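You operate a simulated robot arm through the tools that you are given. There is no shell and no other tool. Be economical: measure what you need, move in short steps, check, and stop when the job is done.

You are at the controls of a simulated robot arm. One attempt, no reset.

JOB
Put things in order on the window end of the marble counter. At the end: the silver bowl stands where the white covered dish stood; the yellow syrup tin stands where the silver bowl stood; the tall blue jar stands where the yellow syrup tin stood; the white covered dish stands on top of the grey bowls; whatever was shut is shut again. Leave all else as you found it, and nothing knocked over.

Only the result counts: the job must be done as asked and must still hold three seconds after the hand-in. Knocking over, shifting, dropping, spilling or breaking anything else fails it.

ROBOT AND FRAMES
A 7-joint arm with a two-finger parallel gripper, fixed in place. Base frame: the origin is at the foot of the arm, x ahead of it, y to its left, z up; the work surface is at about z = 0. Readings come in m, degrees, newtons and seconds.
With the tool pointing down near the work surface it reaches from about 0.24 to 0.62 m from the base axis. Its first joint turns from -66.0 to 66.0 degrees. Payload 2.6 kg.
Tool frame: the origin (TCP) lies between the finger pads and is the grasp point; the fingertips stand 0.03 m ahead of it; z points along the fingers, y is the line along which they close. Largest opening 0.094 m; finger width 0.028, thickness 0.01; the body of the gripper, 0.05 by 0.096 m, starts 0.055 m behind the TCP.
Orientation is told as [roll, pitch, yaw] about the base's x, y, z axes, in that order, counted from this pose: with the fingers straight down and closing along the base's y, the tool's x points along the base's -x, its y along +y and its z along -z.

CONTROLS
- The arm moves only by the tool apply_moves. Its argument "series" is a list of rows, each an object (a shift or turn left out is 0, a gripper value left out holds the last) with "dp": the shift along the base's x, y, z in m, a list of three; "turn": the turn, a rotation vector about the base's x, y, z in degrees, a list of three; "claw": the finger opening in m, from 0 to 0.094. In form: [{"dp": [dx, dy, dz], "turn": [rx, ry, rz], "claw": claw}, ...]. A call has 1 to 20 rows; each row shifts and turns the commanded pose from where the row before left it. A row lasts 0.2 s, in which the tool goes at most 0.05 m and 8.6 degrees; a call with a longer step from one row to the next is refused whole, and so is a gripper value outside its range. Where a pose cannot be reached the arm comes as near as it can. A force on the tool above 40 N (or 10 N above the force at the start of the call, whichever is more), or a blocked arm, ends the call early, and 0.2 s more pass. Each finger travels about 0.072 m/s and halts on what it meets, pressing with about 26 N; the grip force reading is that of the motor and also rises with nothing between the fingers. The clock runs only during rows and for 0.2 s after the last one: add rows that do not move to give the fingers time. It gives the time, the measured TCP pose, the force on the tool (base axes), the opening and the grip force at its end, in the units of the frame above (readings bear some noise), with the torque about the TCP (base axes, N m) and any sound that the robot's microphone picked up, and new pictures: "pictures" is both (left out), scene, wrist or none.
- Cameras (640 x 400 px; columns grow to the right, rows downward): "scene" is fixed at [0.0386, 0.4404, 0.5527]; the picture's right is [-0.71, -0.70, 0.00], its down [-0.47, 0.47, -0.75] and it looks along [0.52, -0.53, -0.67] (base axes); focal length 265 px, centre (320, 200). "wrist" rides on the gripper at [0.076, 0.014, -0.103] in the tool frame; the picture's right is [-0.18, 0.98, 0.00], its down [-0.75, -0.14, -0.64] and it looks along [-0.63, -0.12, 0.77] (tool axes); focal length 243 px, centre (320, 200).
- probe_pixels(camera, pixels): for up to 12 pixels [column, row] of the newest picture of that camera ("zoom" is the newest enlarged one), the place [x, y, z] in the base frame of the surface seen there, good to about 0.002 m. The clock stands still meanwhile.
- close_up(camera, box): a new picture of the part [left, top, right, bottom] of that camera's present view, enlarged. The clock stands still meanwhile.
- job_done(): hands the job in; it is judged then, once.

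Work in short steps. Measure before you move; look again where a grasp or a placing could have gone wrong, and mend it. You have 80 turns and 200 pictures in all, those below and enlarged ones among them. Open the gripper and draw the arm clear of the work before you hand the job in, unless the task says otherwise; then end with one line.

The tools are called after "Emit:" by a JSON object that holds its "op" and its "data". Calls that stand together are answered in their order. apply_moves: Moves the arm, as the interface text tells. Its arguments: {"type":"object","properties":{"series":{"type":"array","items":{"type":"object","properties":{"dp":{"type":"array","items":{"type":"number"}},"turn":{"type":"array","items":{"type":"number"}},"claw":{"type":"number"}}}},"pictures":{"type":"string","enum":["both","scene","wrist","none"]}},"required":["series"]} The other tools are called the same way: probe_pixels (camera, pixels) gives the place of the surface under pixels of a picture; close_up (camera, box) takes an enlarged picture of a part of a camera's view; job_done () hands the job in.

At the start:

```text
clock: 0.0
tcp_pos: [0.4234, -0.0612, 0.3382]
tool_rot: [0.0, 0.0, 0.0]
ft_force: [0.3, 0.2, -0.2]
wrist_torque: [-0.01, 0.0, 0.03]
width: 0.0944
grip_force: 0.0
```

scene: 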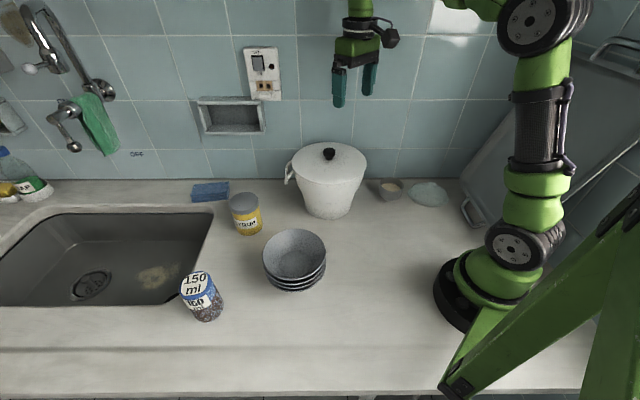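
wrist: 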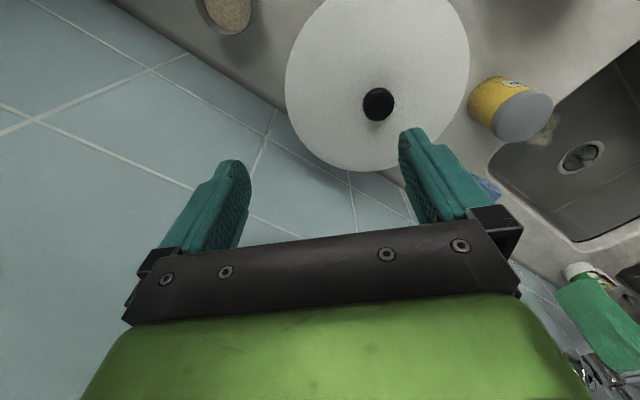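

I'll enlarge the areas holding the items to tell which is which.

Emit:
{"op": "close_up", "data": {"camera": "scene", "box": [360, 150, 480, 225]}}

Emit:
{"op": "close_up", "data": {"camera": "scene", "box": [160, 130, 400, 330]}}

```text
5.33 times, centred on (420, 188) of scene
```

zoom: 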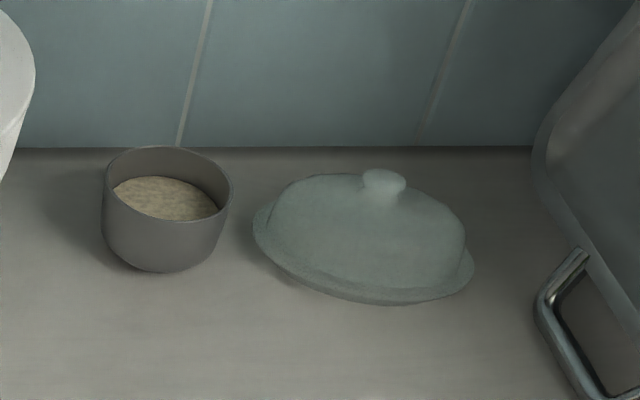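

```text
2.00 times, centred on (280, 230) of scene
```

zoom: 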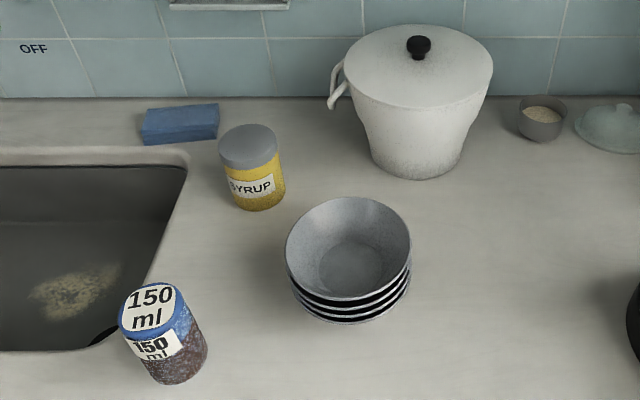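

I need positions and sizes of all items and the wall behind them, so I'm probing the scene picture.

Emit:
{"op": "probe_pixels", "data": {"camera": "scene", "pixels": [[329, 153], [297, 165], [364, 165], [328, 212], [391, 188], [382, 180], [403, 182], [391, 198], [431, 184], [409, 190], [448, 200], [425, 205]]}}

Emit:
{"op": "probe_pixels", "data": {"camera": "scene", "pixels": [[244, 202], [232, 205], [257, 200], [250, 234], [296, 262], [264, 255], [325, 250], [295, 230], [295, 278], [196, 284], [207, 320], [210, 190]]}}

Emit:
{"op": "probe_pixels", "data": {"camera": "scene", "pixels": [[290, 175], [286, 180], [296, 164], [400, 170], [465, 210], [485, 205], [232, 130], [480, 180], [330, 147], [400, 240], [195, 220], [180, 215]]}}

```text
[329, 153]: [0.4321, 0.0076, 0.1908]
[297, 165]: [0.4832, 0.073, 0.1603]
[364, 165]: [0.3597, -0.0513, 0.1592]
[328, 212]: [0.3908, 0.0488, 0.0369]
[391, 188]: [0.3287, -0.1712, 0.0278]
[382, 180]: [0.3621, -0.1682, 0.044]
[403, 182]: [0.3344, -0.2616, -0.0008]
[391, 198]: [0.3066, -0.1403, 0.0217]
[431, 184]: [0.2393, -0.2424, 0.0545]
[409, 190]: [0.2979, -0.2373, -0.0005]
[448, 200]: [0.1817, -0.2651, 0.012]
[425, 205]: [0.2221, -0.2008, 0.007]
```

```text
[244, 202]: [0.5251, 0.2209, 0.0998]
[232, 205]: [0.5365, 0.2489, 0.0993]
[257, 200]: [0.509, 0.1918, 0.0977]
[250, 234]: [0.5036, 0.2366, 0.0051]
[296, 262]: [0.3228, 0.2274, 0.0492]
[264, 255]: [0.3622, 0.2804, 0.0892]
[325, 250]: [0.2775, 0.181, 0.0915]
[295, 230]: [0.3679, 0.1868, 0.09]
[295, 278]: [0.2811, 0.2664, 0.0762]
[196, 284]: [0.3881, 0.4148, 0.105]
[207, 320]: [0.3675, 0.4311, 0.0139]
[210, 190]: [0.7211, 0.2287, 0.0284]
```

```text
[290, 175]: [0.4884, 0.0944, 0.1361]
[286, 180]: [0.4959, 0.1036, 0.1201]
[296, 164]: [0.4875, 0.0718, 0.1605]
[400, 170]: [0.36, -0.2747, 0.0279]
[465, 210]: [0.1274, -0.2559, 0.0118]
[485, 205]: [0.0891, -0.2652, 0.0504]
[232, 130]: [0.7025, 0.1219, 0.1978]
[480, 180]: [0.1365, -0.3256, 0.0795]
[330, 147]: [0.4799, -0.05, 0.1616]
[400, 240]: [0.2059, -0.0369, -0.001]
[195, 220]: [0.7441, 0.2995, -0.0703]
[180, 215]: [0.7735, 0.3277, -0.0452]
```

The butter-dish-shaped item at scene (430,193) is near (0.235,-0.235); the small bowl is near (0.335,-0.17). I'll turn the wrist by -90° and look at that corner from closer, well above everything.

Emit:
{"op": "apply_moves", "data": {"series": [{"dp": [-0.014, 0.001, -0.004], "turn": [0, 0, -8.2]}, {"dp": [-0.014, 0.001, -0.004], "turn": [0, 0, -8.2]}, {"dp": [-0.014, 0.001, -0.004], "turn": [0, 0, -8.2]}, {"dp": [-0.014, 0.001, -0.004], "turn": [0, 0, -8.2]}, {"dp": [-0.014, 0.001, -0.004], "turn": [0, 0, -8.2]}, {"dp": [-0.014, 0.001, -0.004], "turn": [0, 0, -8.2]}, {"dp": [-0.014, 0.001, -0.004], "turn": [0, 0, -8.2]}, {"dp": [-0.014, 0.001, -0.004], "turn": [0, 0, -8.2]}, {"dp": [-0.014, 0.001, -0.004], "turn": [0, 0, -8.2]}, {"dp": [-0.014, 0.001, -0.004], "turn": [0, 0, -8.2]}, {"dp": [-0.014, 0.006, -0.004], "turn": [0, 0, -8]}, {}, {}]}}

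```text
clock: 2.8
tcp_pos: [0.2675, -0.0459, 0.2948]
tool_rot: [0.0, -0.1, -90.1]
ft_force: [0.3, 0.1, 0.3]
wrist_torque: [0.02, 0.0, 0.02]
width: 0.0942
grip_force: 0.1
```

scene: 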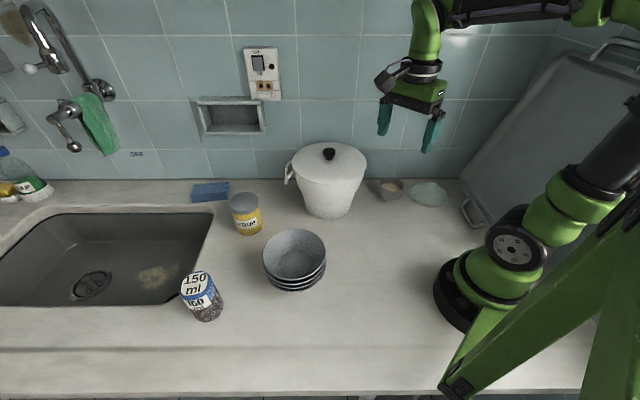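
wrist: 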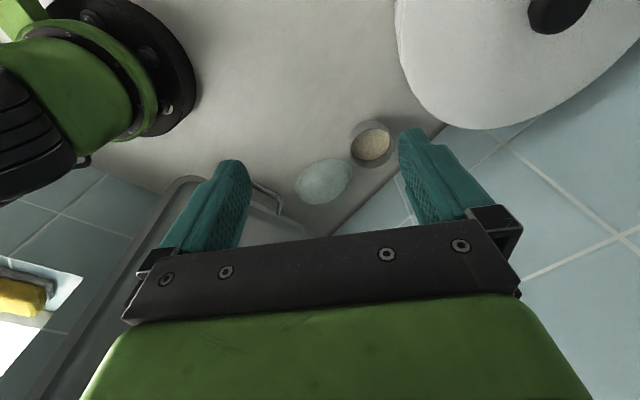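

The dish is at wrist (325,182), the bowl at (371,142). I'll enlarge both and probe.

Emit:
{"op": "close_up", "data": {"camera": "wrist", "box": [264, 110, 424, 210]}}

Emit:
{"op": "close_up", "data": {"camera": "wrist", "box": [0, 230, 160, 330]}}

```text
4.00 times, centred on (344, 160) of wrist
```

zoom: 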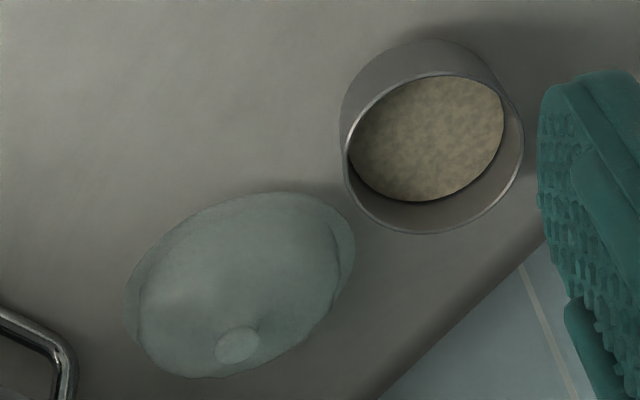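

```text
4.00 times, centred on (80, 280) of wrist
```

zoom: 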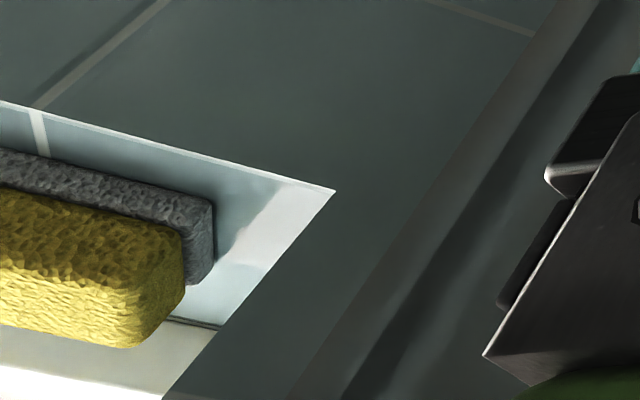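

The small dish looks pale greenish while the pot is plainly white, so I need certainty on which is the "white covered dish". I'll enlarge the pot in both views.

Emit:
{"op": "close_up", "data": {"camera": "scene", "box": [264, 130, 392, 230]}}

Emit:
{"op": "close_up", "data": {"camera": "scene", "box": [396, 170, 460, 210]}}

```text
4.00 times, centred on (328, 180) of scene
```

zoom: 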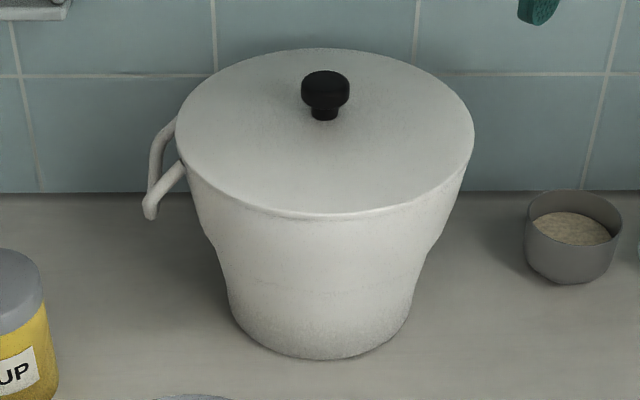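

```text
10.00 times, centred on (428, 190) of scene
```

zoom: 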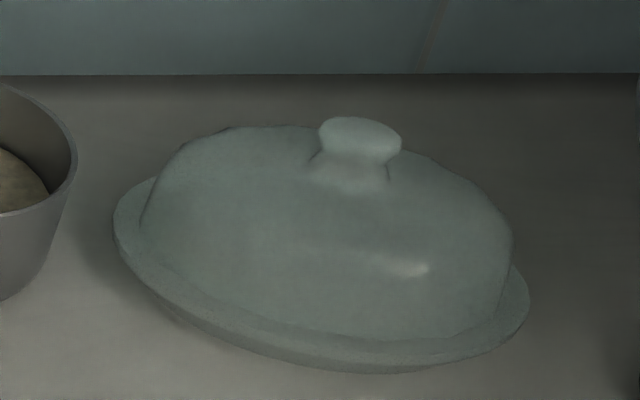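

I take the oval lidded dish at scene (428,192) as the covered dish (knob, lid, base plate); the pot is a pot and cannot be spanned by the gripper. Now I'll probe its outline in the current zoom.

Emit:
{"op": "probe_pixels", "data": {"camera": "zoom", "pixels": [[360, 130], [330, 140], [393, 140], [118, 215], [522, 290], [330, 350], [380, 366], [160, 200], [506, 250], [330, 320], [235, 130], [470, 190]]}}

Emit:
{"op": "close_up", "data": {"camera": "wrist", "box": [284, 145, 364, 210]}}

```text
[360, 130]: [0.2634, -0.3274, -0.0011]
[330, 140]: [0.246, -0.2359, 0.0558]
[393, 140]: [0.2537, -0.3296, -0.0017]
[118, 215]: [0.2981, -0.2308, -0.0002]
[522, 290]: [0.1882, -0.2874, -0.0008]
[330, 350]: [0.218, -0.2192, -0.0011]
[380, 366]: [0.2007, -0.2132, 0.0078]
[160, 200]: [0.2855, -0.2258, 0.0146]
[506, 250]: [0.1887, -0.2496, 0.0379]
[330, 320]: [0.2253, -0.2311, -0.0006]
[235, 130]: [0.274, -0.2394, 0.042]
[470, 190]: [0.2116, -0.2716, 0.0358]
```

```text
6.15 times, centred on (324, 178) of wrist
```

zoom: 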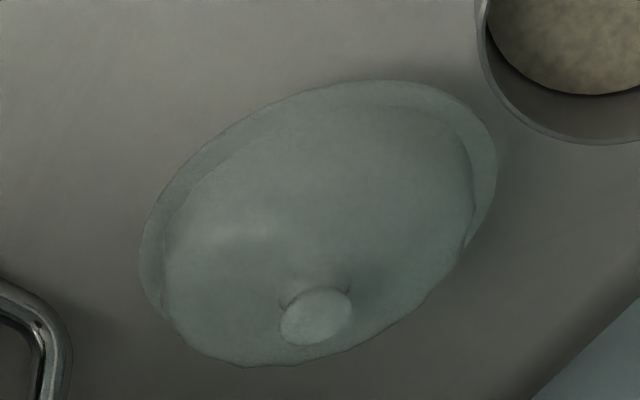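

Depth drops out partly on this dish, so I'll look from nearer: shift to about (0.247,-0.076,0.195), clear of the pot (pot edge x≈0.33).

Emit:
{"op": "apply_moves", "data": {"series": [{"dp": [-0.005, -0.008, -0.025]}, {"dp": [-0.005, -0.008, -0.025]}, {"dp": [-0.005, -0.008, -0.025]}, {"dp": [-0.005, -0.008, -0.025]}, {}], "pictures": "wrist"}}

Emit:
{"op": "close_up", "data": {"camera": "wrist", "box": [224, 110, 416, 230]}}

```text
clock: 4.0
tcp_pos: [0.2478, -0.0762, 0.1959]
tool_rot: [0.0, 0.0, -90.0]
ft_force: [0.1, 0.4, -0.7]
wrist_torque: [-0.01, -0.02, 0.01]
width: 0.094
grip_force: 0.1
```

wrist: 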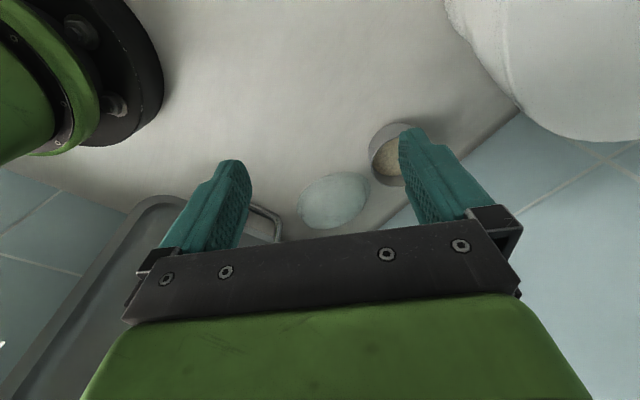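

```text
3.33 times, centred on (320, 170) of wrist
```

zoom: 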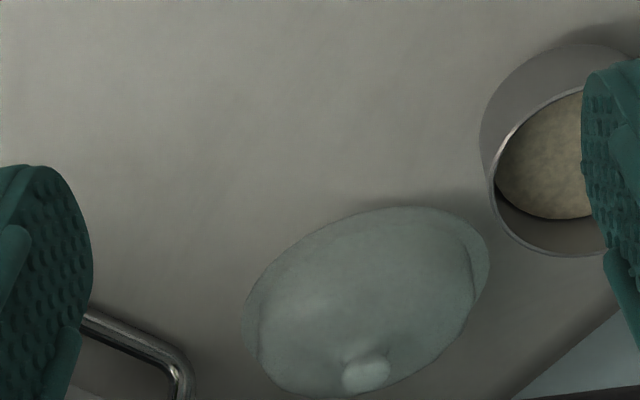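

The dish spans zoom (243,330)–(490,250), knob (367,372). I'll probe its outline here.

Emit:
{"op": "probe_pixels", "data": {"camera": "zoom", "pixels": [[246, 330], [486, 250], [400, 210], [330, 232], [275, 268], [365, 370], [355, 372], [380, 372], [300, 240], [450, 215], [480, 280], [262, 380]]}}

Emit:
{"op": "probe_pixels", "data": {"camera": "zoom", "pixels": [[370, 300], [300, 300], [430, 260], [440, 330], [400, 385], [320, 390], [280, 340], [460, 240], [250, 350], [400, 220], [350, 225], [262, 290]]}}

```text
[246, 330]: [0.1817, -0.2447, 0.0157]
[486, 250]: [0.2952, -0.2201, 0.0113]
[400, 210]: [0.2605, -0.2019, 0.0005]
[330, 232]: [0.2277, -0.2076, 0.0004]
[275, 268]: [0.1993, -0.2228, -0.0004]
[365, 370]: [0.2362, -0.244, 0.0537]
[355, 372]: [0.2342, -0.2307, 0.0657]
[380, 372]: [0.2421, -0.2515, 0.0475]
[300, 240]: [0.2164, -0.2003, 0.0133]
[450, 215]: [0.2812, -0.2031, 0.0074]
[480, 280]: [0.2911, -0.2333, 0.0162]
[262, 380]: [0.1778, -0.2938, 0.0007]
```

```text
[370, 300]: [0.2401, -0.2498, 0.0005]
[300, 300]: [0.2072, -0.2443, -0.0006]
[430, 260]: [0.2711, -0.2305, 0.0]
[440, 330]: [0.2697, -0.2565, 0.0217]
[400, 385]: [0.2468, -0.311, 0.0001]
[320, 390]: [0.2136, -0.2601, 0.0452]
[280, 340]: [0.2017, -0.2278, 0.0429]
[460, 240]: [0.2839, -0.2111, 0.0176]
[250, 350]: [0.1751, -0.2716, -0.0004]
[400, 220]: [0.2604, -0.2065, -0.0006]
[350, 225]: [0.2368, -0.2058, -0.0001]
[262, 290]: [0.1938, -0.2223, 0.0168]
```

Dish: about 0.118 × 0.08, centre ≈ (0.239,-0.242), long axis ≈ 14° from x. Before going in I check the leaning tray near it and the silver bowl's outline.

Emit:
{"op": "probe_pixels", "data": {"camera": "scene", "pixels": [[470, 190], [464, 203], [500, 150], [540, 100], [560, 60], [475, 215], [515, 160], [465, 180], [490, 130], [520, 90], [600, 50], [470, 225]]}}

Emit:
{"op": "probe_pixels", "data": {"camera": "wrist", "pixels": [[265, 212], [278, 225], [277, 237], [255, 208], [180, 205], [150, 205], [372, 150], [395, 125], [395, 180], [385, 185], [380, 135], [395, 155]]}}

```text
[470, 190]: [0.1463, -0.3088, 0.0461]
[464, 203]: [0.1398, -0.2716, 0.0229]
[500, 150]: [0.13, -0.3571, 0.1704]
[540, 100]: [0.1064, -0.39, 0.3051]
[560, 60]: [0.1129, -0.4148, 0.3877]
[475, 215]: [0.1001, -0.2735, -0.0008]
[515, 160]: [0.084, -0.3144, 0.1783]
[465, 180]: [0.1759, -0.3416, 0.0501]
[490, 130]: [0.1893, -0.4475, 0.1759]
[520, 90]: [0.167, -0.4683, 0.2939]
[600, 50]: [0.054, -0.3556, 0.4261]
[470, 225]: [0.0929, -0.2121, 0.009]
```

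```text
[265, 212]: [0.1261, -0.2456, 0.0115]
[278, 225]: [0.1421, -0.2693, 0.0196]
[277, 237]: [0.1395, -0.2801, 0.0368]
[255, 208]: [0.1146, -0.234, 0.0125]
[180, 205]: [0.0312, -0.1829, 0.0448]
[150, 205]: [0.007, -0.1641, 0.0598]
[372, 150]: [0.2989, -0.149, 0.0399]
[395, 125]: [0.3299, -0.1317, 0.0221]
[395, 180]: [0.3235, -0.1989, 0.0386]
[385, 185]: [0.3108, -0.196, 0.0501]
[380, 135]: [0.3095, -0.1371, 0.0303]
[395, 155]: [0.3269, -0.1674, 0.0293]
```

Tray is ≥0.09 m from the camera's place. I rotate to yaw +14° and hover above the dish centre at z≈0.13.

Emit:
{"op": "apply_moves", "data": {"series": [{"turn": [0, 0, 8]}, {"turn": [0, 0, 8]}, {"turn": [0, 0, 8]}, {"dp": [0, -0.02, 0], "turn": [0, 0, 8]}, {"dp": [0, -0.02, 0], "turn": [0, 0, 8]}, {"dp": [0, -0.02, 0], "turn": [0, 0, 8]}, {"dp": [0, -0.02, 0], "turn": [0, 0, 8]}, {"dp": [0, -0.02, 0], "turn": [0, 0, 8]}, {"dp": [0, -0.02, 0], "turn": [0, 0, 8]}, {"dp": [0, -0.02, -0.01], "turn": [0, 0, 8]}, {"dp": [-0.003, -0.01, -0.015], "turn": [0, 0, 8]}, {"dp": [-0.003, -0.01, -0.02], "turn": [0, 0, 8]}, {"dp": [-0.003, -0.006, -0.02], "turn": [0, 0, 8]}, {}, {}]}}

Emit:
{"op": "close_up", "data": {"camera": "scene", "box": [368, 130, 496, 210]}}

```text
clock: 7.2
tcp_pos: [0.2394, -0.2425, 0.1304]
tool_rot: [0.0, 0.0, 14.1]
ft_force: [-0.7, -0.1, 0.3]
wrist_torque: [0.0, -0.02, -0.02]
width: 0.094
grip_force: 0.0
```

scene: 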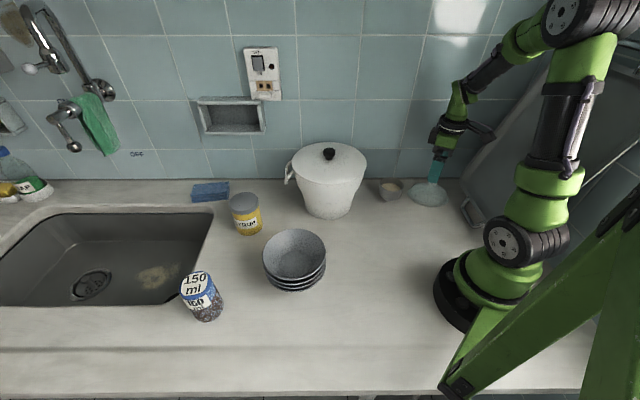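
wrist: 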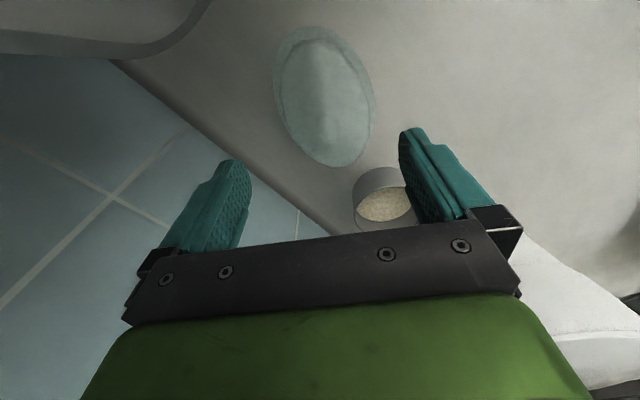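

```text
5.00 times, centred on (432, 170) of scene
```

zoom: 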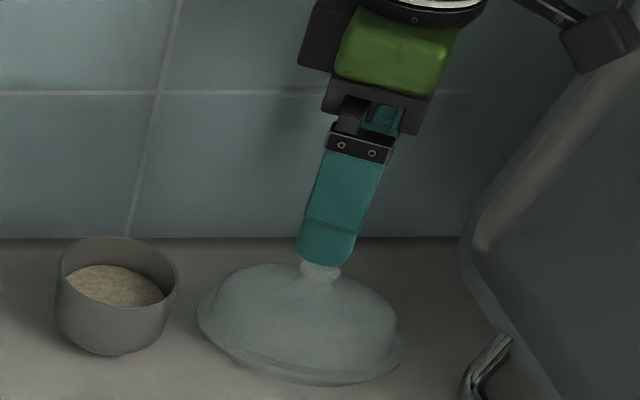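

The gripper axis projects to wrist (320,108) at plate level; the dish ellipse centre is near (325,97). I enlarge for exact outline, since its width (~0.088) is close to the opening.

Emit:
{"op": "close_up", "data": {"camera": "wrist", "box": [240, 15, 416, 180]}}

```text
2.42 times, centred on (328, 98) of wrist
```

zoom: 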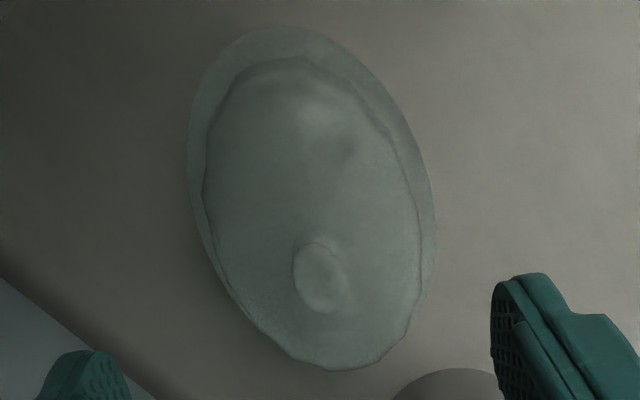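

Outline analysis gives centre ≈ (0.234,-0.239), half-axes 0.062 × 0.041, long axis ≈ 27°. I turn to yaw 27° and go lower to z 0.10 for a recheck.

Emit:
{"op": "apply_moves", "data": {"series": [{"dp": [-0.003, 0.002, -0.015], "turn": [0, 0, 6.5]}, {"dp": [-0.0024, 0.0015, -0.015], "turn": [0, 0, 6.5]}, {}, {}], "pictures": "wrist"}}

Emit:
{"op": "close_up", "data": {"camera": "wrist", "box": [200, 0, 456, 160]}}

```text
clock: 8.2
tcp_pos: [0.2337, -0.2403, 0.0989]
tool_rot: [0.0, 0.1, 27.0]
ft_force: [-1.0, 0.1, 0.5]
wrist_torque: [0.02, 0.0, 0.02]
width: 0.094
grip_force: 0.1
```

wrist: 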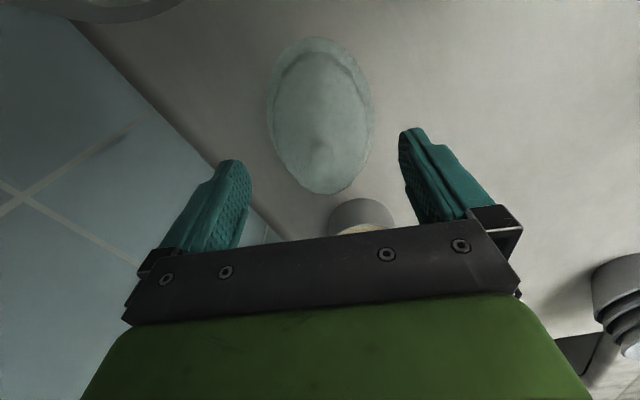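

```text
2.50 times, centred on (328, 80) of wrist
```

zoom: 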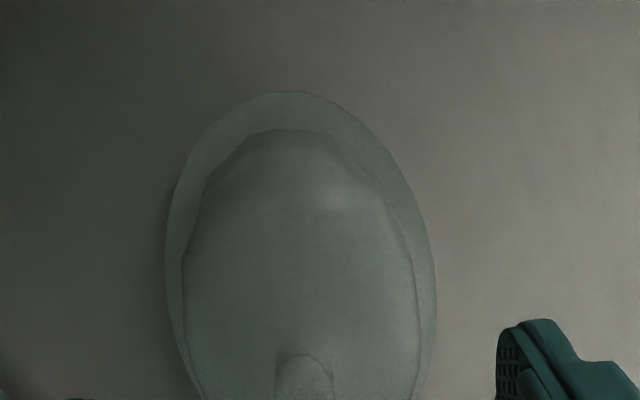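

Width ≈ 0.081, centred within ~2 mm of the axis. I make the small correction (+0.002,+0.0025) and descend to z 0.035, still open.

Emit:
{"op": "apply_moves", "data": {"series": [{"dp": [0.002, 0.0025, -0.014]}, {"dp": [0, 0, -0.015]}, {"dp": [0, 0, -0.015]}, {"dp": [0, 0, -0.012]}, {"dp": [0, 0, -0.008]}, {}]}}

Emit:
{"op": "close_up", "data": {"camera": "scene", "box": [380, 140, 476, 212]}}

```text
clock: 9.6
tcp_pos: [0.2356, -0.2374, 0.0336]
tool_rot: [-0.1, -0.1, 27.0]
ft_force: [-0.5, 0.2, -0.4]
wrist_torque: [-0.02, 0.01, -0.01]
width: 0.0942
grip_force: 0.1
```

scene: 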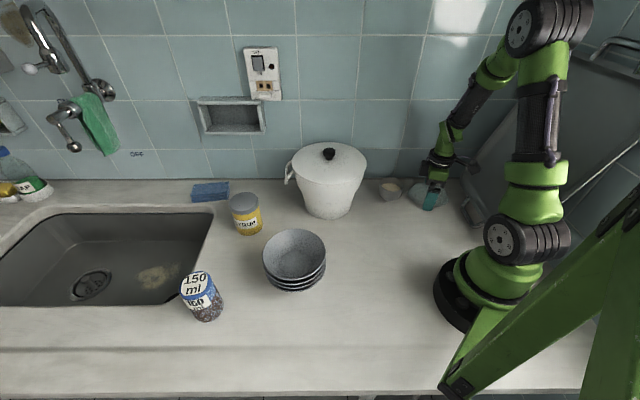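
wrist: 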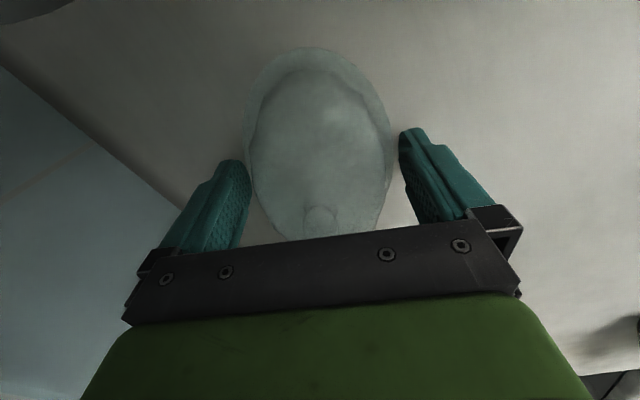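

```text
5.56 times, centred on (428, 176) of scene
```

zoom: 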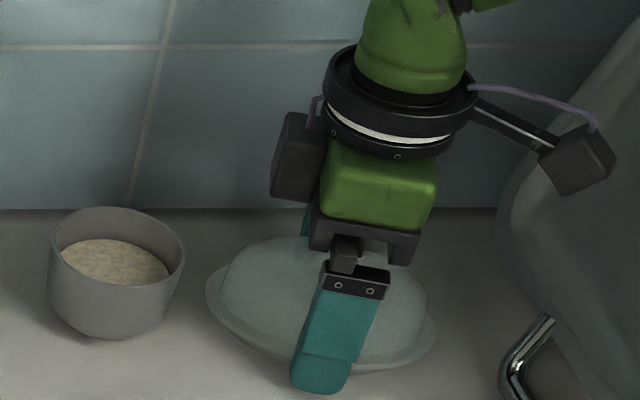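

Fingers straddle the dish; now I close slowly and watch.

Emit:
{"op": "apply_moves", "data": {"series": [{"claw": 0.085}, {"claw": 0.08}, {"claw": 0.076}, {"claw": 0.07}, {"claw": 0.06}, {}]}}

Emit:
{"op": "close_up", "data": {"camera": "scene", "box": [380, 140, 476, 212]}}

```text
clock: 11.0
tcp_pos: [0.2357, -0.2373, 0.0339]
tool_rot: [-0.1, 0.1, 27.0]
ft_force: [-0.4, 0.2, 0.0]
wrist_torque: [0.01, 0.02, 0.0]
width: 0.0834
grip_force: 26.2
```

scene: 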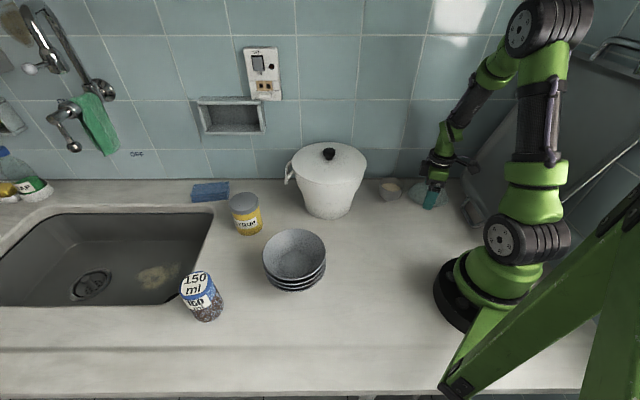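
wrist: 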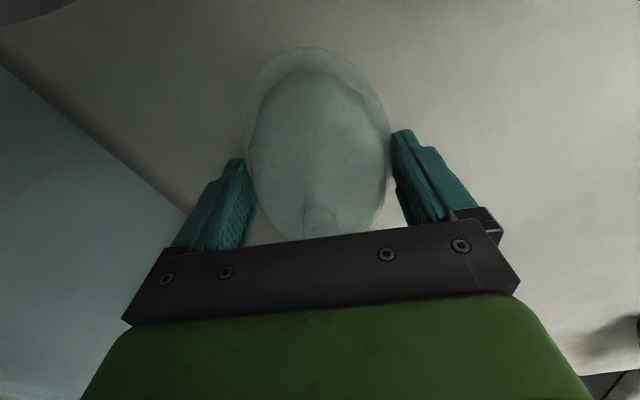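

```text
5.56 times, centred on (428, 176) of scene
```

zoom: 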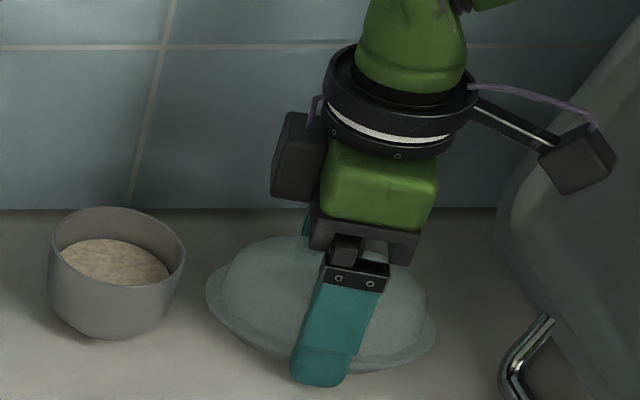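

Gripped at 0.0834 with the dish unmoved. Lift a little and check that base and lid come along.

Emit:
{"op": "apply_moves", "data": {"series": [{"dp": [0, 0, 0.004]}, {"dp": [0, 0, 0.008]}, {"dp": [0, 0, 0.01]}, {"dp": [0, 0, 0.01]}, {}]}}

Emit:
{"op": "close_up", "data": {"camera": "scene", "box": [380, 140, 476, 212]}}

```text
clock: 12.2
tcp_pos: [0.2366, -0.2359, 0.0683]
tool_rot: [0.0, 0.0, 27.1]
ft_force: [-0.1, -0.8, -2.9]
wrist_torque: [0.01, -0.02, -0.05]
width: 0.0835
grip_force: 26.2
```

scene: 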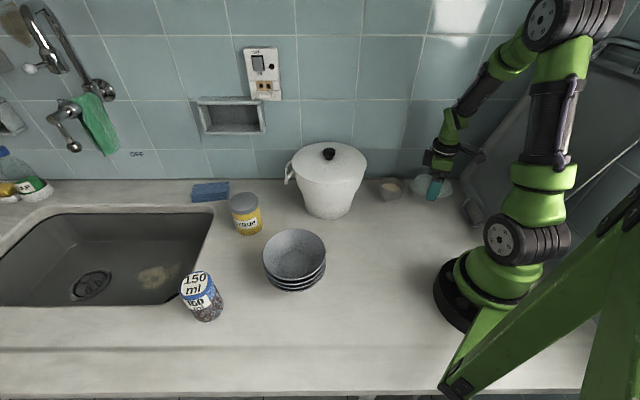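
wrist: 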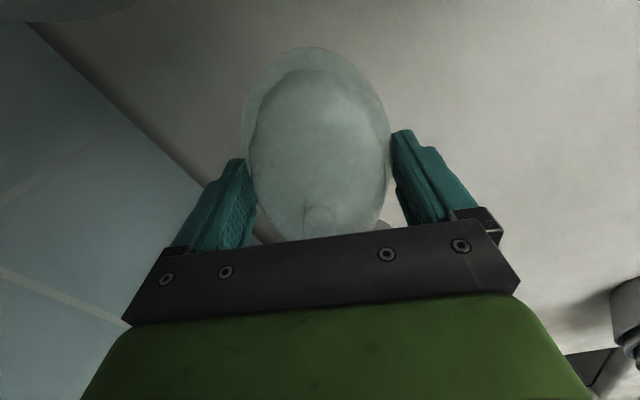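

```text
5.56 times, centred on (428, 176) of scene
```

zoom: 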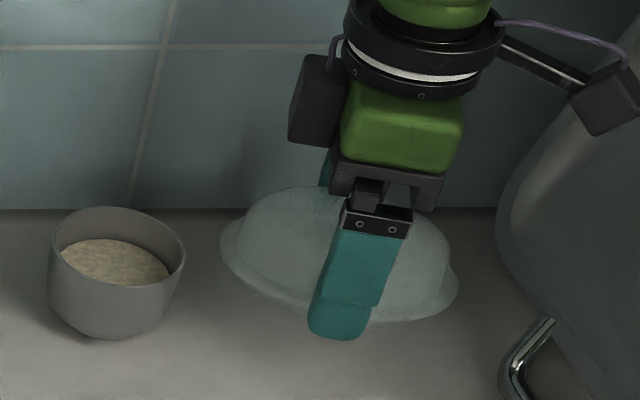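

The whole dish with lid came up level (≈0.3 kg) and looks white now. I raise it to z≈0.21 and carry it on an inner path past the pot toward the bowls.

Emit:
{"op": "apply_moves", "data": {"series": [{"dp": [0, 0, 0.015]}, {"dp": [0, 0, 0.02]}, {"dp": [0, 0.005, 0.025]}, {"dp": [0.001, 0.01, 0.025]}, {"dp": [0.001, 0.015, 0.025]}, {"dp": [0.001, 0.02, 0.02]}, {"dp": [0.001, 0.025, 0.01]}, {"dp": [0.001, 0.025, 0]}, {"dp": [0.001, 0.025, 0]}, {"dp": [0.001, 0.025, 0]}, {"dp": [0.001, 0.025, 0]}, {"dp": [0.001, 0.025, 0]}, {"dp": [0.001, 0.025, 0]}, {"dp": [0.001, 0.025, 0]}, {"dp": [0.001, 0.025, 0]}, {"dp": [0.001, 0.025, 0]}, {"dp": [0.001, 0.025, 0]}, {"dp": [0.001, 0.02, 0]}, {"dp": [0, 0.01, 0]}, {}]}}

```text
clock: 16.4
tcp_pos: [0.2506, 0.1177, 0.2088]
tool_rot: [0.0, 0.0, 27.0]
ft_force: [-0.3, 0.1, -3.1]
wrist_torque: [0.03, -0.02, 0.0]
width: 0.0833
grip_force: 25.8
```

scene: 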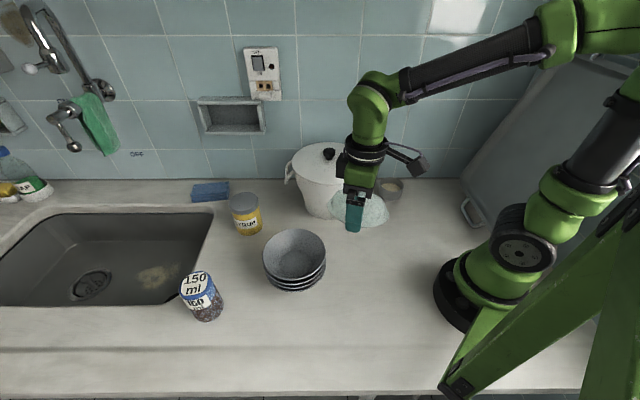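
wrist: 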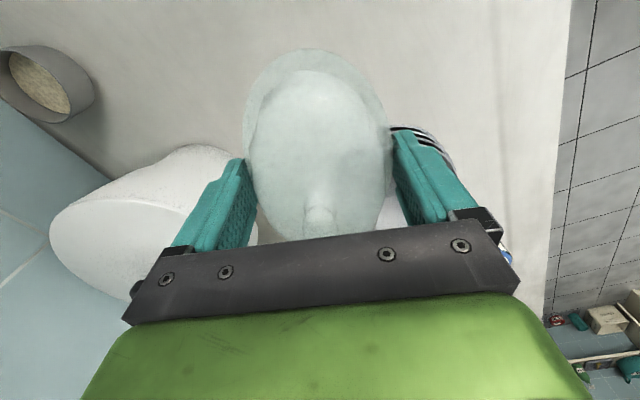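

In better light the dish reads white — good. I now measure the top bowl's rim precisely in the scene view.

Emit:
{"op": "close_up", "data": {"camera": "scene", "box": [247, 215, 343, 300]}}

```text
4.71 times, centred on (295, 258) of scene
```

zoom: 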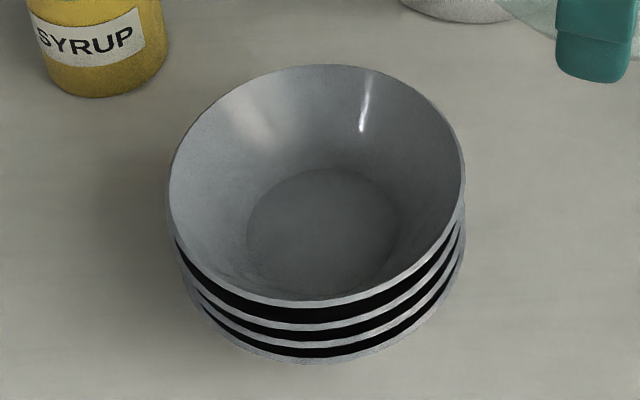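

Rim edges visible at zoom left (171,200), right (462,185), top (320,68), bottom (320,303); probing them and the inside.

Emit:
{"op": "probe_pixels", "data": {"camera": "zoom", "pixels": [[171, 200], [462, 185], [320, 67], [320, 304], [205, 120], [430, 110], [200, 265], [430, 262], [320, 230], [320, 100], [260, 300], [390, 290]]}}

```text
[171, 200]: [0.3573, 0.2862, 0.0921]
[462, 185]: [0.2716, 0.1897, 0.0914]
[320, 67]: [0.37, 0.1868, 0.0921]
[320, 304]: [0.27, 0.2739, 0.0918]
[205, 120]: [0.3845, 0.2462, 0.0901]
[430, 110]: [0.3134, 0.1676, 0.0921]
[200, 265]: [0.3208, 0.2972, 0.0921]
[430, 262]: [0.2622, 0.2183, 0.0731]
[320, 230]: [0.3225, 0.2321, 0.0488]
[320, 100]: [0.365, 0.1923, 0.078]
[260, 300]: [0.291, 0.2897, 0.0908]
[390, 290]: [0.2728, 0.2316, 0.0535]
```

Before committing I want to know how the bowl takes weight: the dish's length (~0.126) about equals the rim's (~0.131) and its width is less. I'll set the dish down on free counter at about (0.255,0.085) for a moment.

Emit:
{"op": "apply_moves", "data": {"series": [{"dp": [0.002, -0.015, -0.02]}, {"dp": [0.002, -0.015, -0.03]}, {"dp": [0, -0.005, -0.03]}, {"dp": [0, 0, -0.03]}, {"dp": [0, 0, -0.025]}, {"dp": [0, 0, -0.015]}, {"dp": [0, 0, -0.01]}, {"dp": [0, 0, -0.006]}, {"dp": [0, 0, -0.004]}, {}, {}]}}

```text
clock: 18.8
tcp_pos: [0.2536, 0.0828, 0.0389]
tool_rot: [0.0, 0.0, 27.1]
ft_force: [0.3, 0.4, -3.1]
wrist_torque: [-0.01, 0.01, 0.01]
width: 0.0832
grip_force: 26.2
```

scene: 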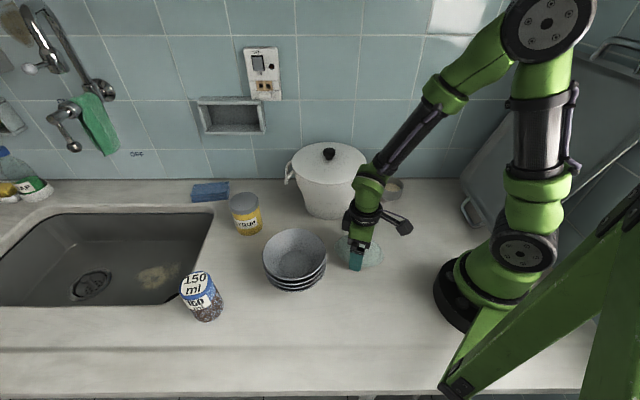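
wrist: 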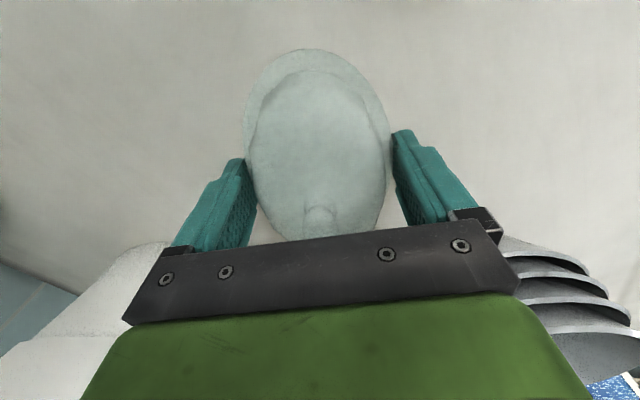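

About 5 mm above the counter still; lower the rest until touch, release, and back off upwards.

Emit:
{"op": "apply_moves", "data": {"series": [{"dp": [0, 0, -0.003]}, {"dp": [0, 0, -0.0015]}, {}, {"claw": 0.086}, {"claw": 0.09}, {"claw": 0.094}, {}, {"dp": [0, 0, 0.02]}, {"dp": [0, 0, 0.03]}, {"dp": [0, 0, 0.03]}, {"dp": [0, 0.02, 0.03]}, {"dp": [0, 0.03, 0.03]}, {"dp": [0, 0.03, 0.03]}, {"dp": [0, 0.03, 0.02]}, {}]}}

Emit:
{"op": "close_up", "data": {"camera": "scene", "box": [320, 215, 400, 285]}}

```text
clock: 22.0
tcp_pos: [0.2519, 0.191, 0.2216]
tool_rot: [-0.1, 0.0, 27.0]
ft_force: [0.2, -1.0, -0.3]
wrist_torque: [-0.04, 0.01, 0.01]
width: 0.0941
grip_force: 0.0
```

scene: 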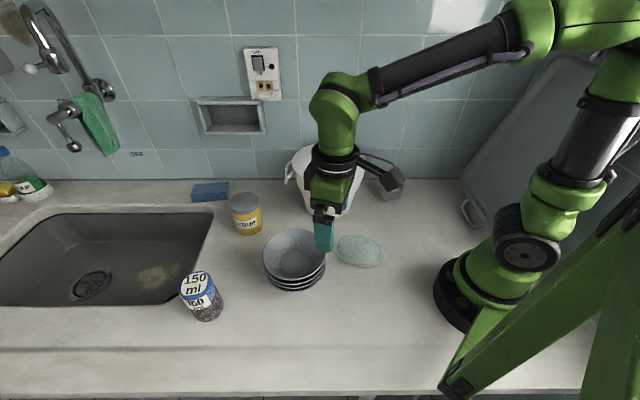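
wrist: 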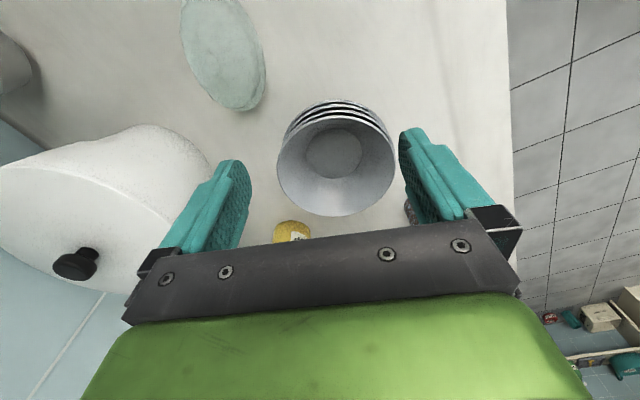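

```text
5.71 times, centred on (360, 250) of scene
```

zoom: 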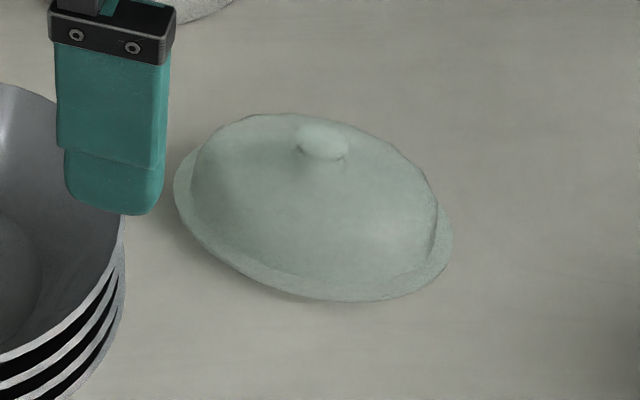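

The dish stands upright on the counter, lid on. Now I feel the top bowl's middle with closed fingers, gently: a free cavity or a solid top? First hover, then down to tips ≈ 8 mm below the rim.

Emit:
{"op": "apply_moves", "data": {"series": [{"dp": [0.02, 0.012, 0], "claw": 0.06}, {"dp": [0.024, 0.015, -0.01], "claw": 0.03}, {"dp": [0.024, 0.014, -0.02], "claw": 0.0}, {"dp": [0, 0, -0.02]}, {"dp": [0, 0, -0.02]}, {"dp": [0, 0, -0.015]}, {"dp": [0, 0, -0.01]}, {"dp": [0, 0, -0.004]}, {"dp": [0, 0, -0.003]}, {"dp": [0, 0, -0.003]}, {}]}}

```text
clock: 24.1
tcp_pos: [0.3246, 0.2347, 0.1238]
tool_rot: [0.0, -0.2, 26.8]
ft_force: [-1.4, 0.3, 2.5]
wrist_torque: [-0.05, 0.09, 0.02]
width: 0.0001
grip_force: 25.8
stopped in row 10: the force on the tool passed its limit (the readings are from after the stop); the commanded pose is now the measured one
```

scene: 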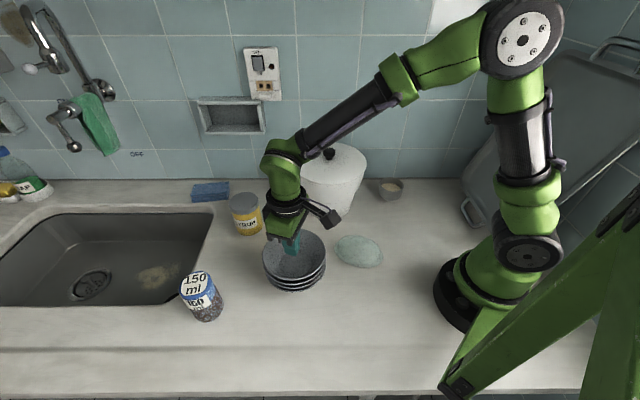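
wrist: 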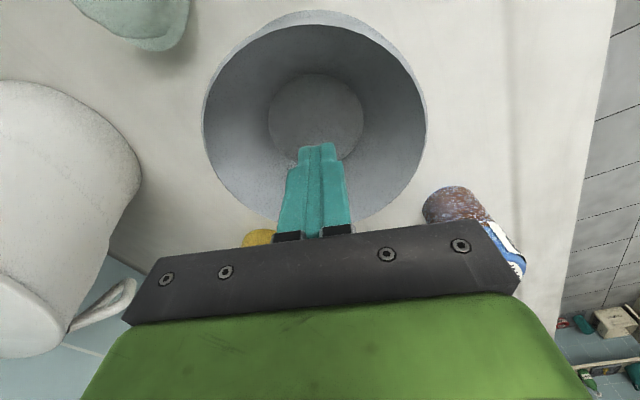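

The fingers met a firm top at z≈0.093, at rim level: the stack takes load flat there, so the dish will sit level. I go up, back over the dish at (0.2536,0.0828), and open.

Emit:
{"op": "apply_moves", "data": {"series": [{"dp": [0, 0, 0.02]}, {"dp": [0, 0, 0.03]}, {"dp": [-0.01, -0.02, 0.03], "claw": 0.03}, {"dp": [-0.015, -0.03, 0], "claw": 0.06}, {"dp": [-0.015, -0.03, 0], "claw": 0.094}, {"dp": [-0.015, -0.03, 0]}, {"dp": [-0.011, -0.027, -0.02]}, {"dp": [-0.005, -0.015, -0.03]}, {"dp": [0, 0, -0.03]}, {"dp": [0, 0, -0.02]}, {}, {}]}}

Emit:
{"op": "close_up", "data": {"camera": "wrist", "box": [200, 0, 456, 160]}}

```text
clock: 26.8
tcp_pos: [0.2508, 0.0816, 0.1008]
tool_rot: [-0.1, -0.1, 26.8]
ft_force: [0.2, -0.6, 0.2]
wrist_torque: [-0.02, 0.02, 0.01]
width: 0.0938
grip_force: 0.1
```

scene: 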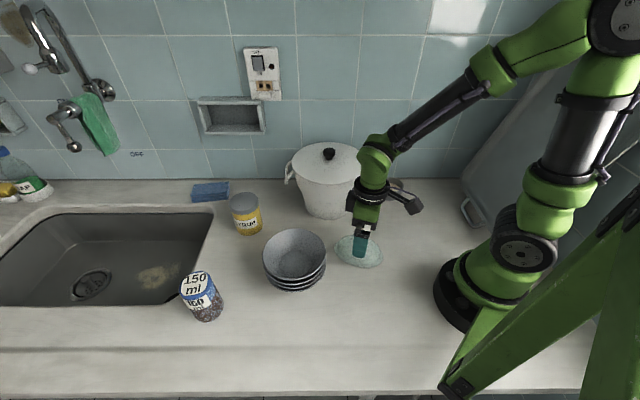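
wrist: 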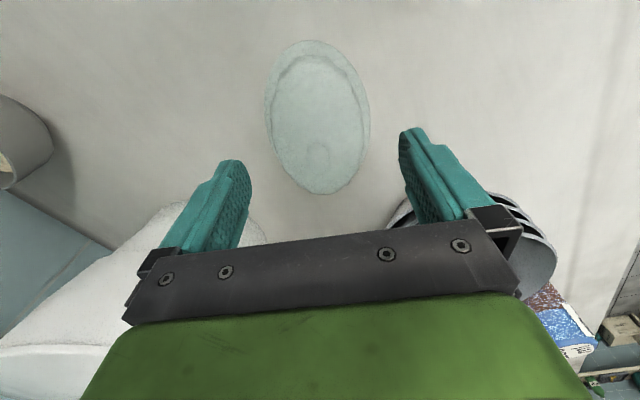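

```text
2.50 times, centred on (328, 80) of wrist
```

zoom: 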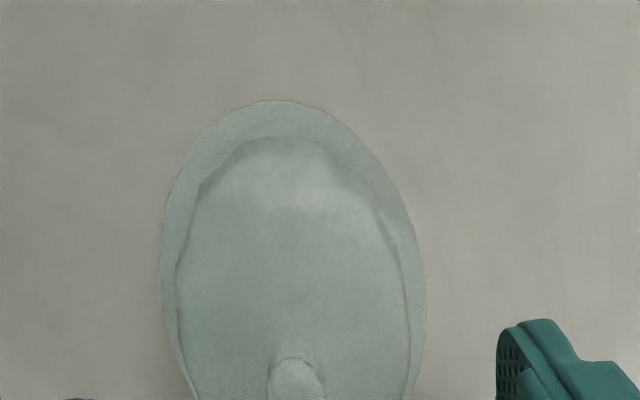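

Dish is centred within ~1 mm. Descend, grip and lift.

Emit:
{"op": "apply_moves", "data": {"series": [{"dp": [0.0027, 0.0006, -0.015]}, {"dp": [0, 0, -0.02]}, {"dp": [0, 0, -0.018]}, {"dp": [0, 0, -0.013]}, {}, {"claw": 0.085}, {"claw": 0.08}, {"claw": 0.07}, {"claw": 0.06}, {}, {"dp": [0, 0, 0.004]}, {"dp": [0, 0, 0.01]}, {"dp": [0, 0, 0.02]}, {"dp": [0, 0, 0.025]}, {"dp": [0, 0, 0.025]}, {"dp": [0, 0, 0.025]}, {"dp": [0, 0, 0.02]}, {}]}}

```text
clock: 30.6
tcp_pos: [0.2538, 0.0811, 0.1667]
tool_rot: [0.1, -0.2, 26.9]
ft_force: [-0.2, -0.2, -3.3]
wrist_torque: [0.01, 0.03, -0.02]
width: 0.0836
grip_force: 26.4
```

scene: 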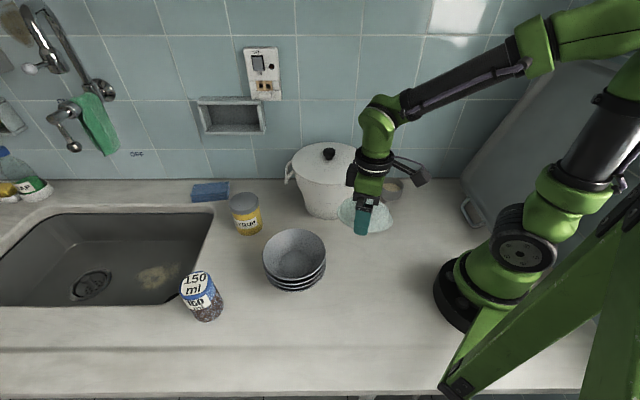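
wrist: 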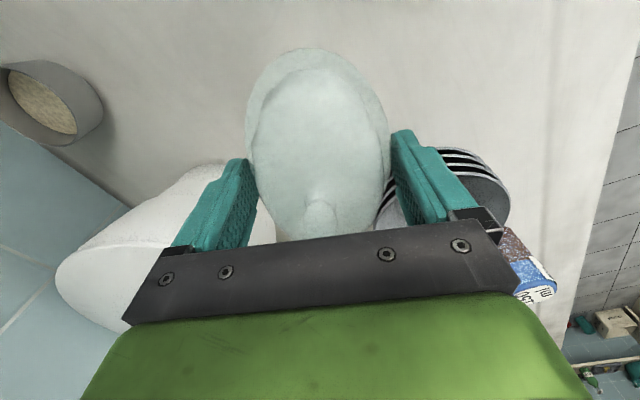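

Held well. Carry to above the bowls' centre (0.320,0.232) and lower to z 0.134 (dish bottom ≈ 7 mm over the rim).

Emit:
{"op": "apply_moves", "data": {"series": [{"dp": [0.004, 0.01, 0.005]}, {"dp": [0.009, 0.021, 0]}, {"dp": [0.01, 0.023, 0]}, {"dp": [0.01, 0.023, 0]}, {"dp": [0.01, 0.023, 0]}, {"dp": [0.01, 0.023, 0]}, {"dp": [0.009, 0.018, 0]}, {"dp": [0.0045, 0.0095, -0.008]}, {"dp": [0, 0, -0.015]}, {"dp": [0, 0, -0.01]}, {"dp": [0, 0, -0.005]}, {}, {}]}}

Emit:
{"op": "close_up", "data": {"camera": "scene", "box": [235, 190, 355, 300]}}

```text
clock: 33.4
tcp_pos: [0.3213, 0.2341, 0.133]
tool_rot: [0.0, -0.1, 26.8]
ft_force: [0.8, -0.2, -3.3]
wrist_torque: [-0.01, -0.01, 0.02]
width: 0.0834
grip_force: 26.1
```

scene: 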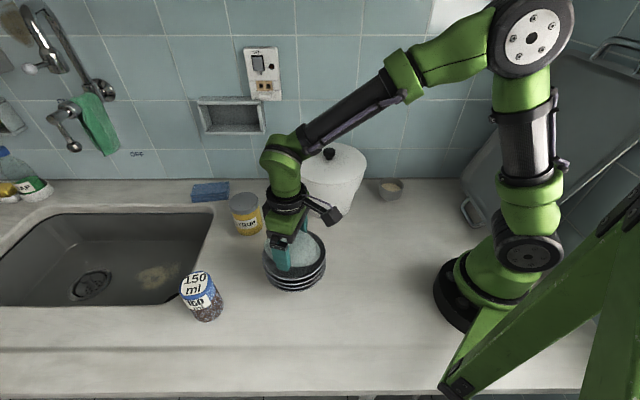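
wrist: 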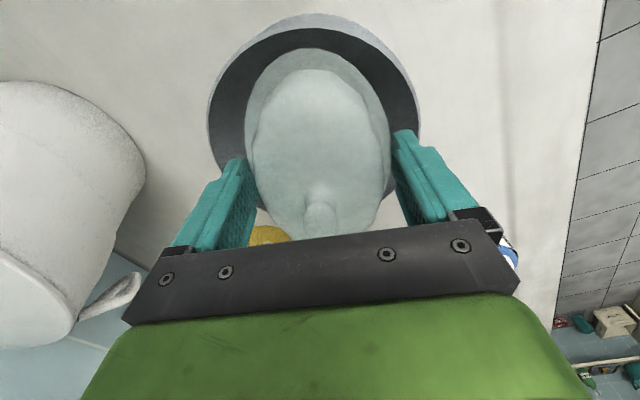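

```text
3.64 times, centred on (295, 245) of scene
```

zoom: 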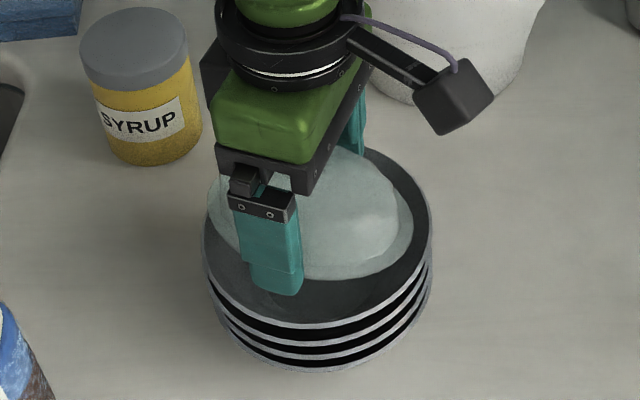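

The rim's centre lies ~4 mm toward the camera side. I correct by (-0.004,-0.002) and lower in small steps to contact.

Emit:
{"op": "apply_moves", "data": {"series": [{"dp": [-0.004, -0.002, 0]}, {"dp": [0, 0, -0.002]}, {"dp": [0, 0, -0.0015]}, {"dp": [0, 0, -0.001]}, {}, {}], "pictures": "none"}}

```text
clock: 34.8
tcp_pos: [0.3177, 0.2327, 0.1293]
tool_rot: [0.1, -0.4, 26.9]
ft_force: [-2.1, -0.6, 15.0]
wrist_torque: [0.07, -0.03, 0.01]
width: 0.0832
grip_force: 26.0
```

Contact (15 N up) at z 0.129. Ease up a hair and open.

Emit:
{"op": "apply_moves", "data": {"series": [{"dp": [0, 0, 0.001]}, {}, {"claw": 0.085}, {"claw": 0.087}, {"claw": 0.09}, {"claw": 0.094}, {}, {}]}}

Emit:
{"op": "close_up", "data": {"camera": "scene", "box": [235, 190, 355, 300]}}

```text
clock: 36.5
tcp_pos: [0.3175, 0.2321, 0.1307]
tool_rot: [0.0, -0.2, 26.8]
ft_force: [1.1, 0.7, -0.3]
wrist_torque: [-0.02, -0.06, 0.03]
width: 0.094
grip_force: 0.0
```

scene: 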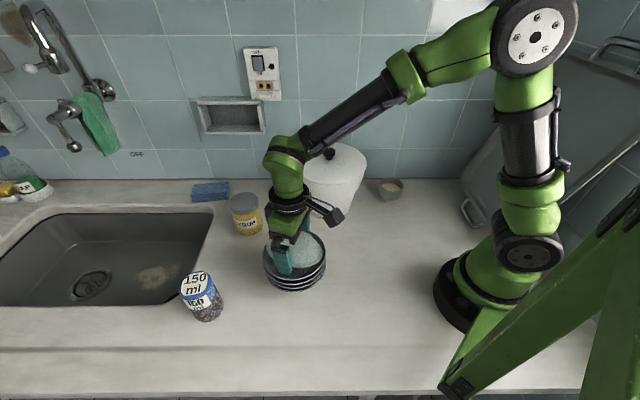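
wrist: 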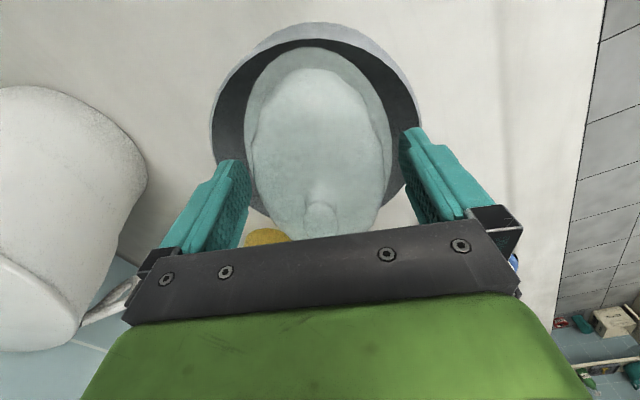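

```text
3.64 times, centred on (295, 245) of scene
```

zoom: 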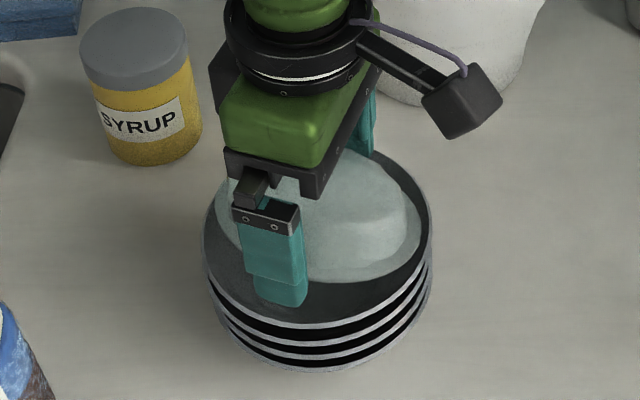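

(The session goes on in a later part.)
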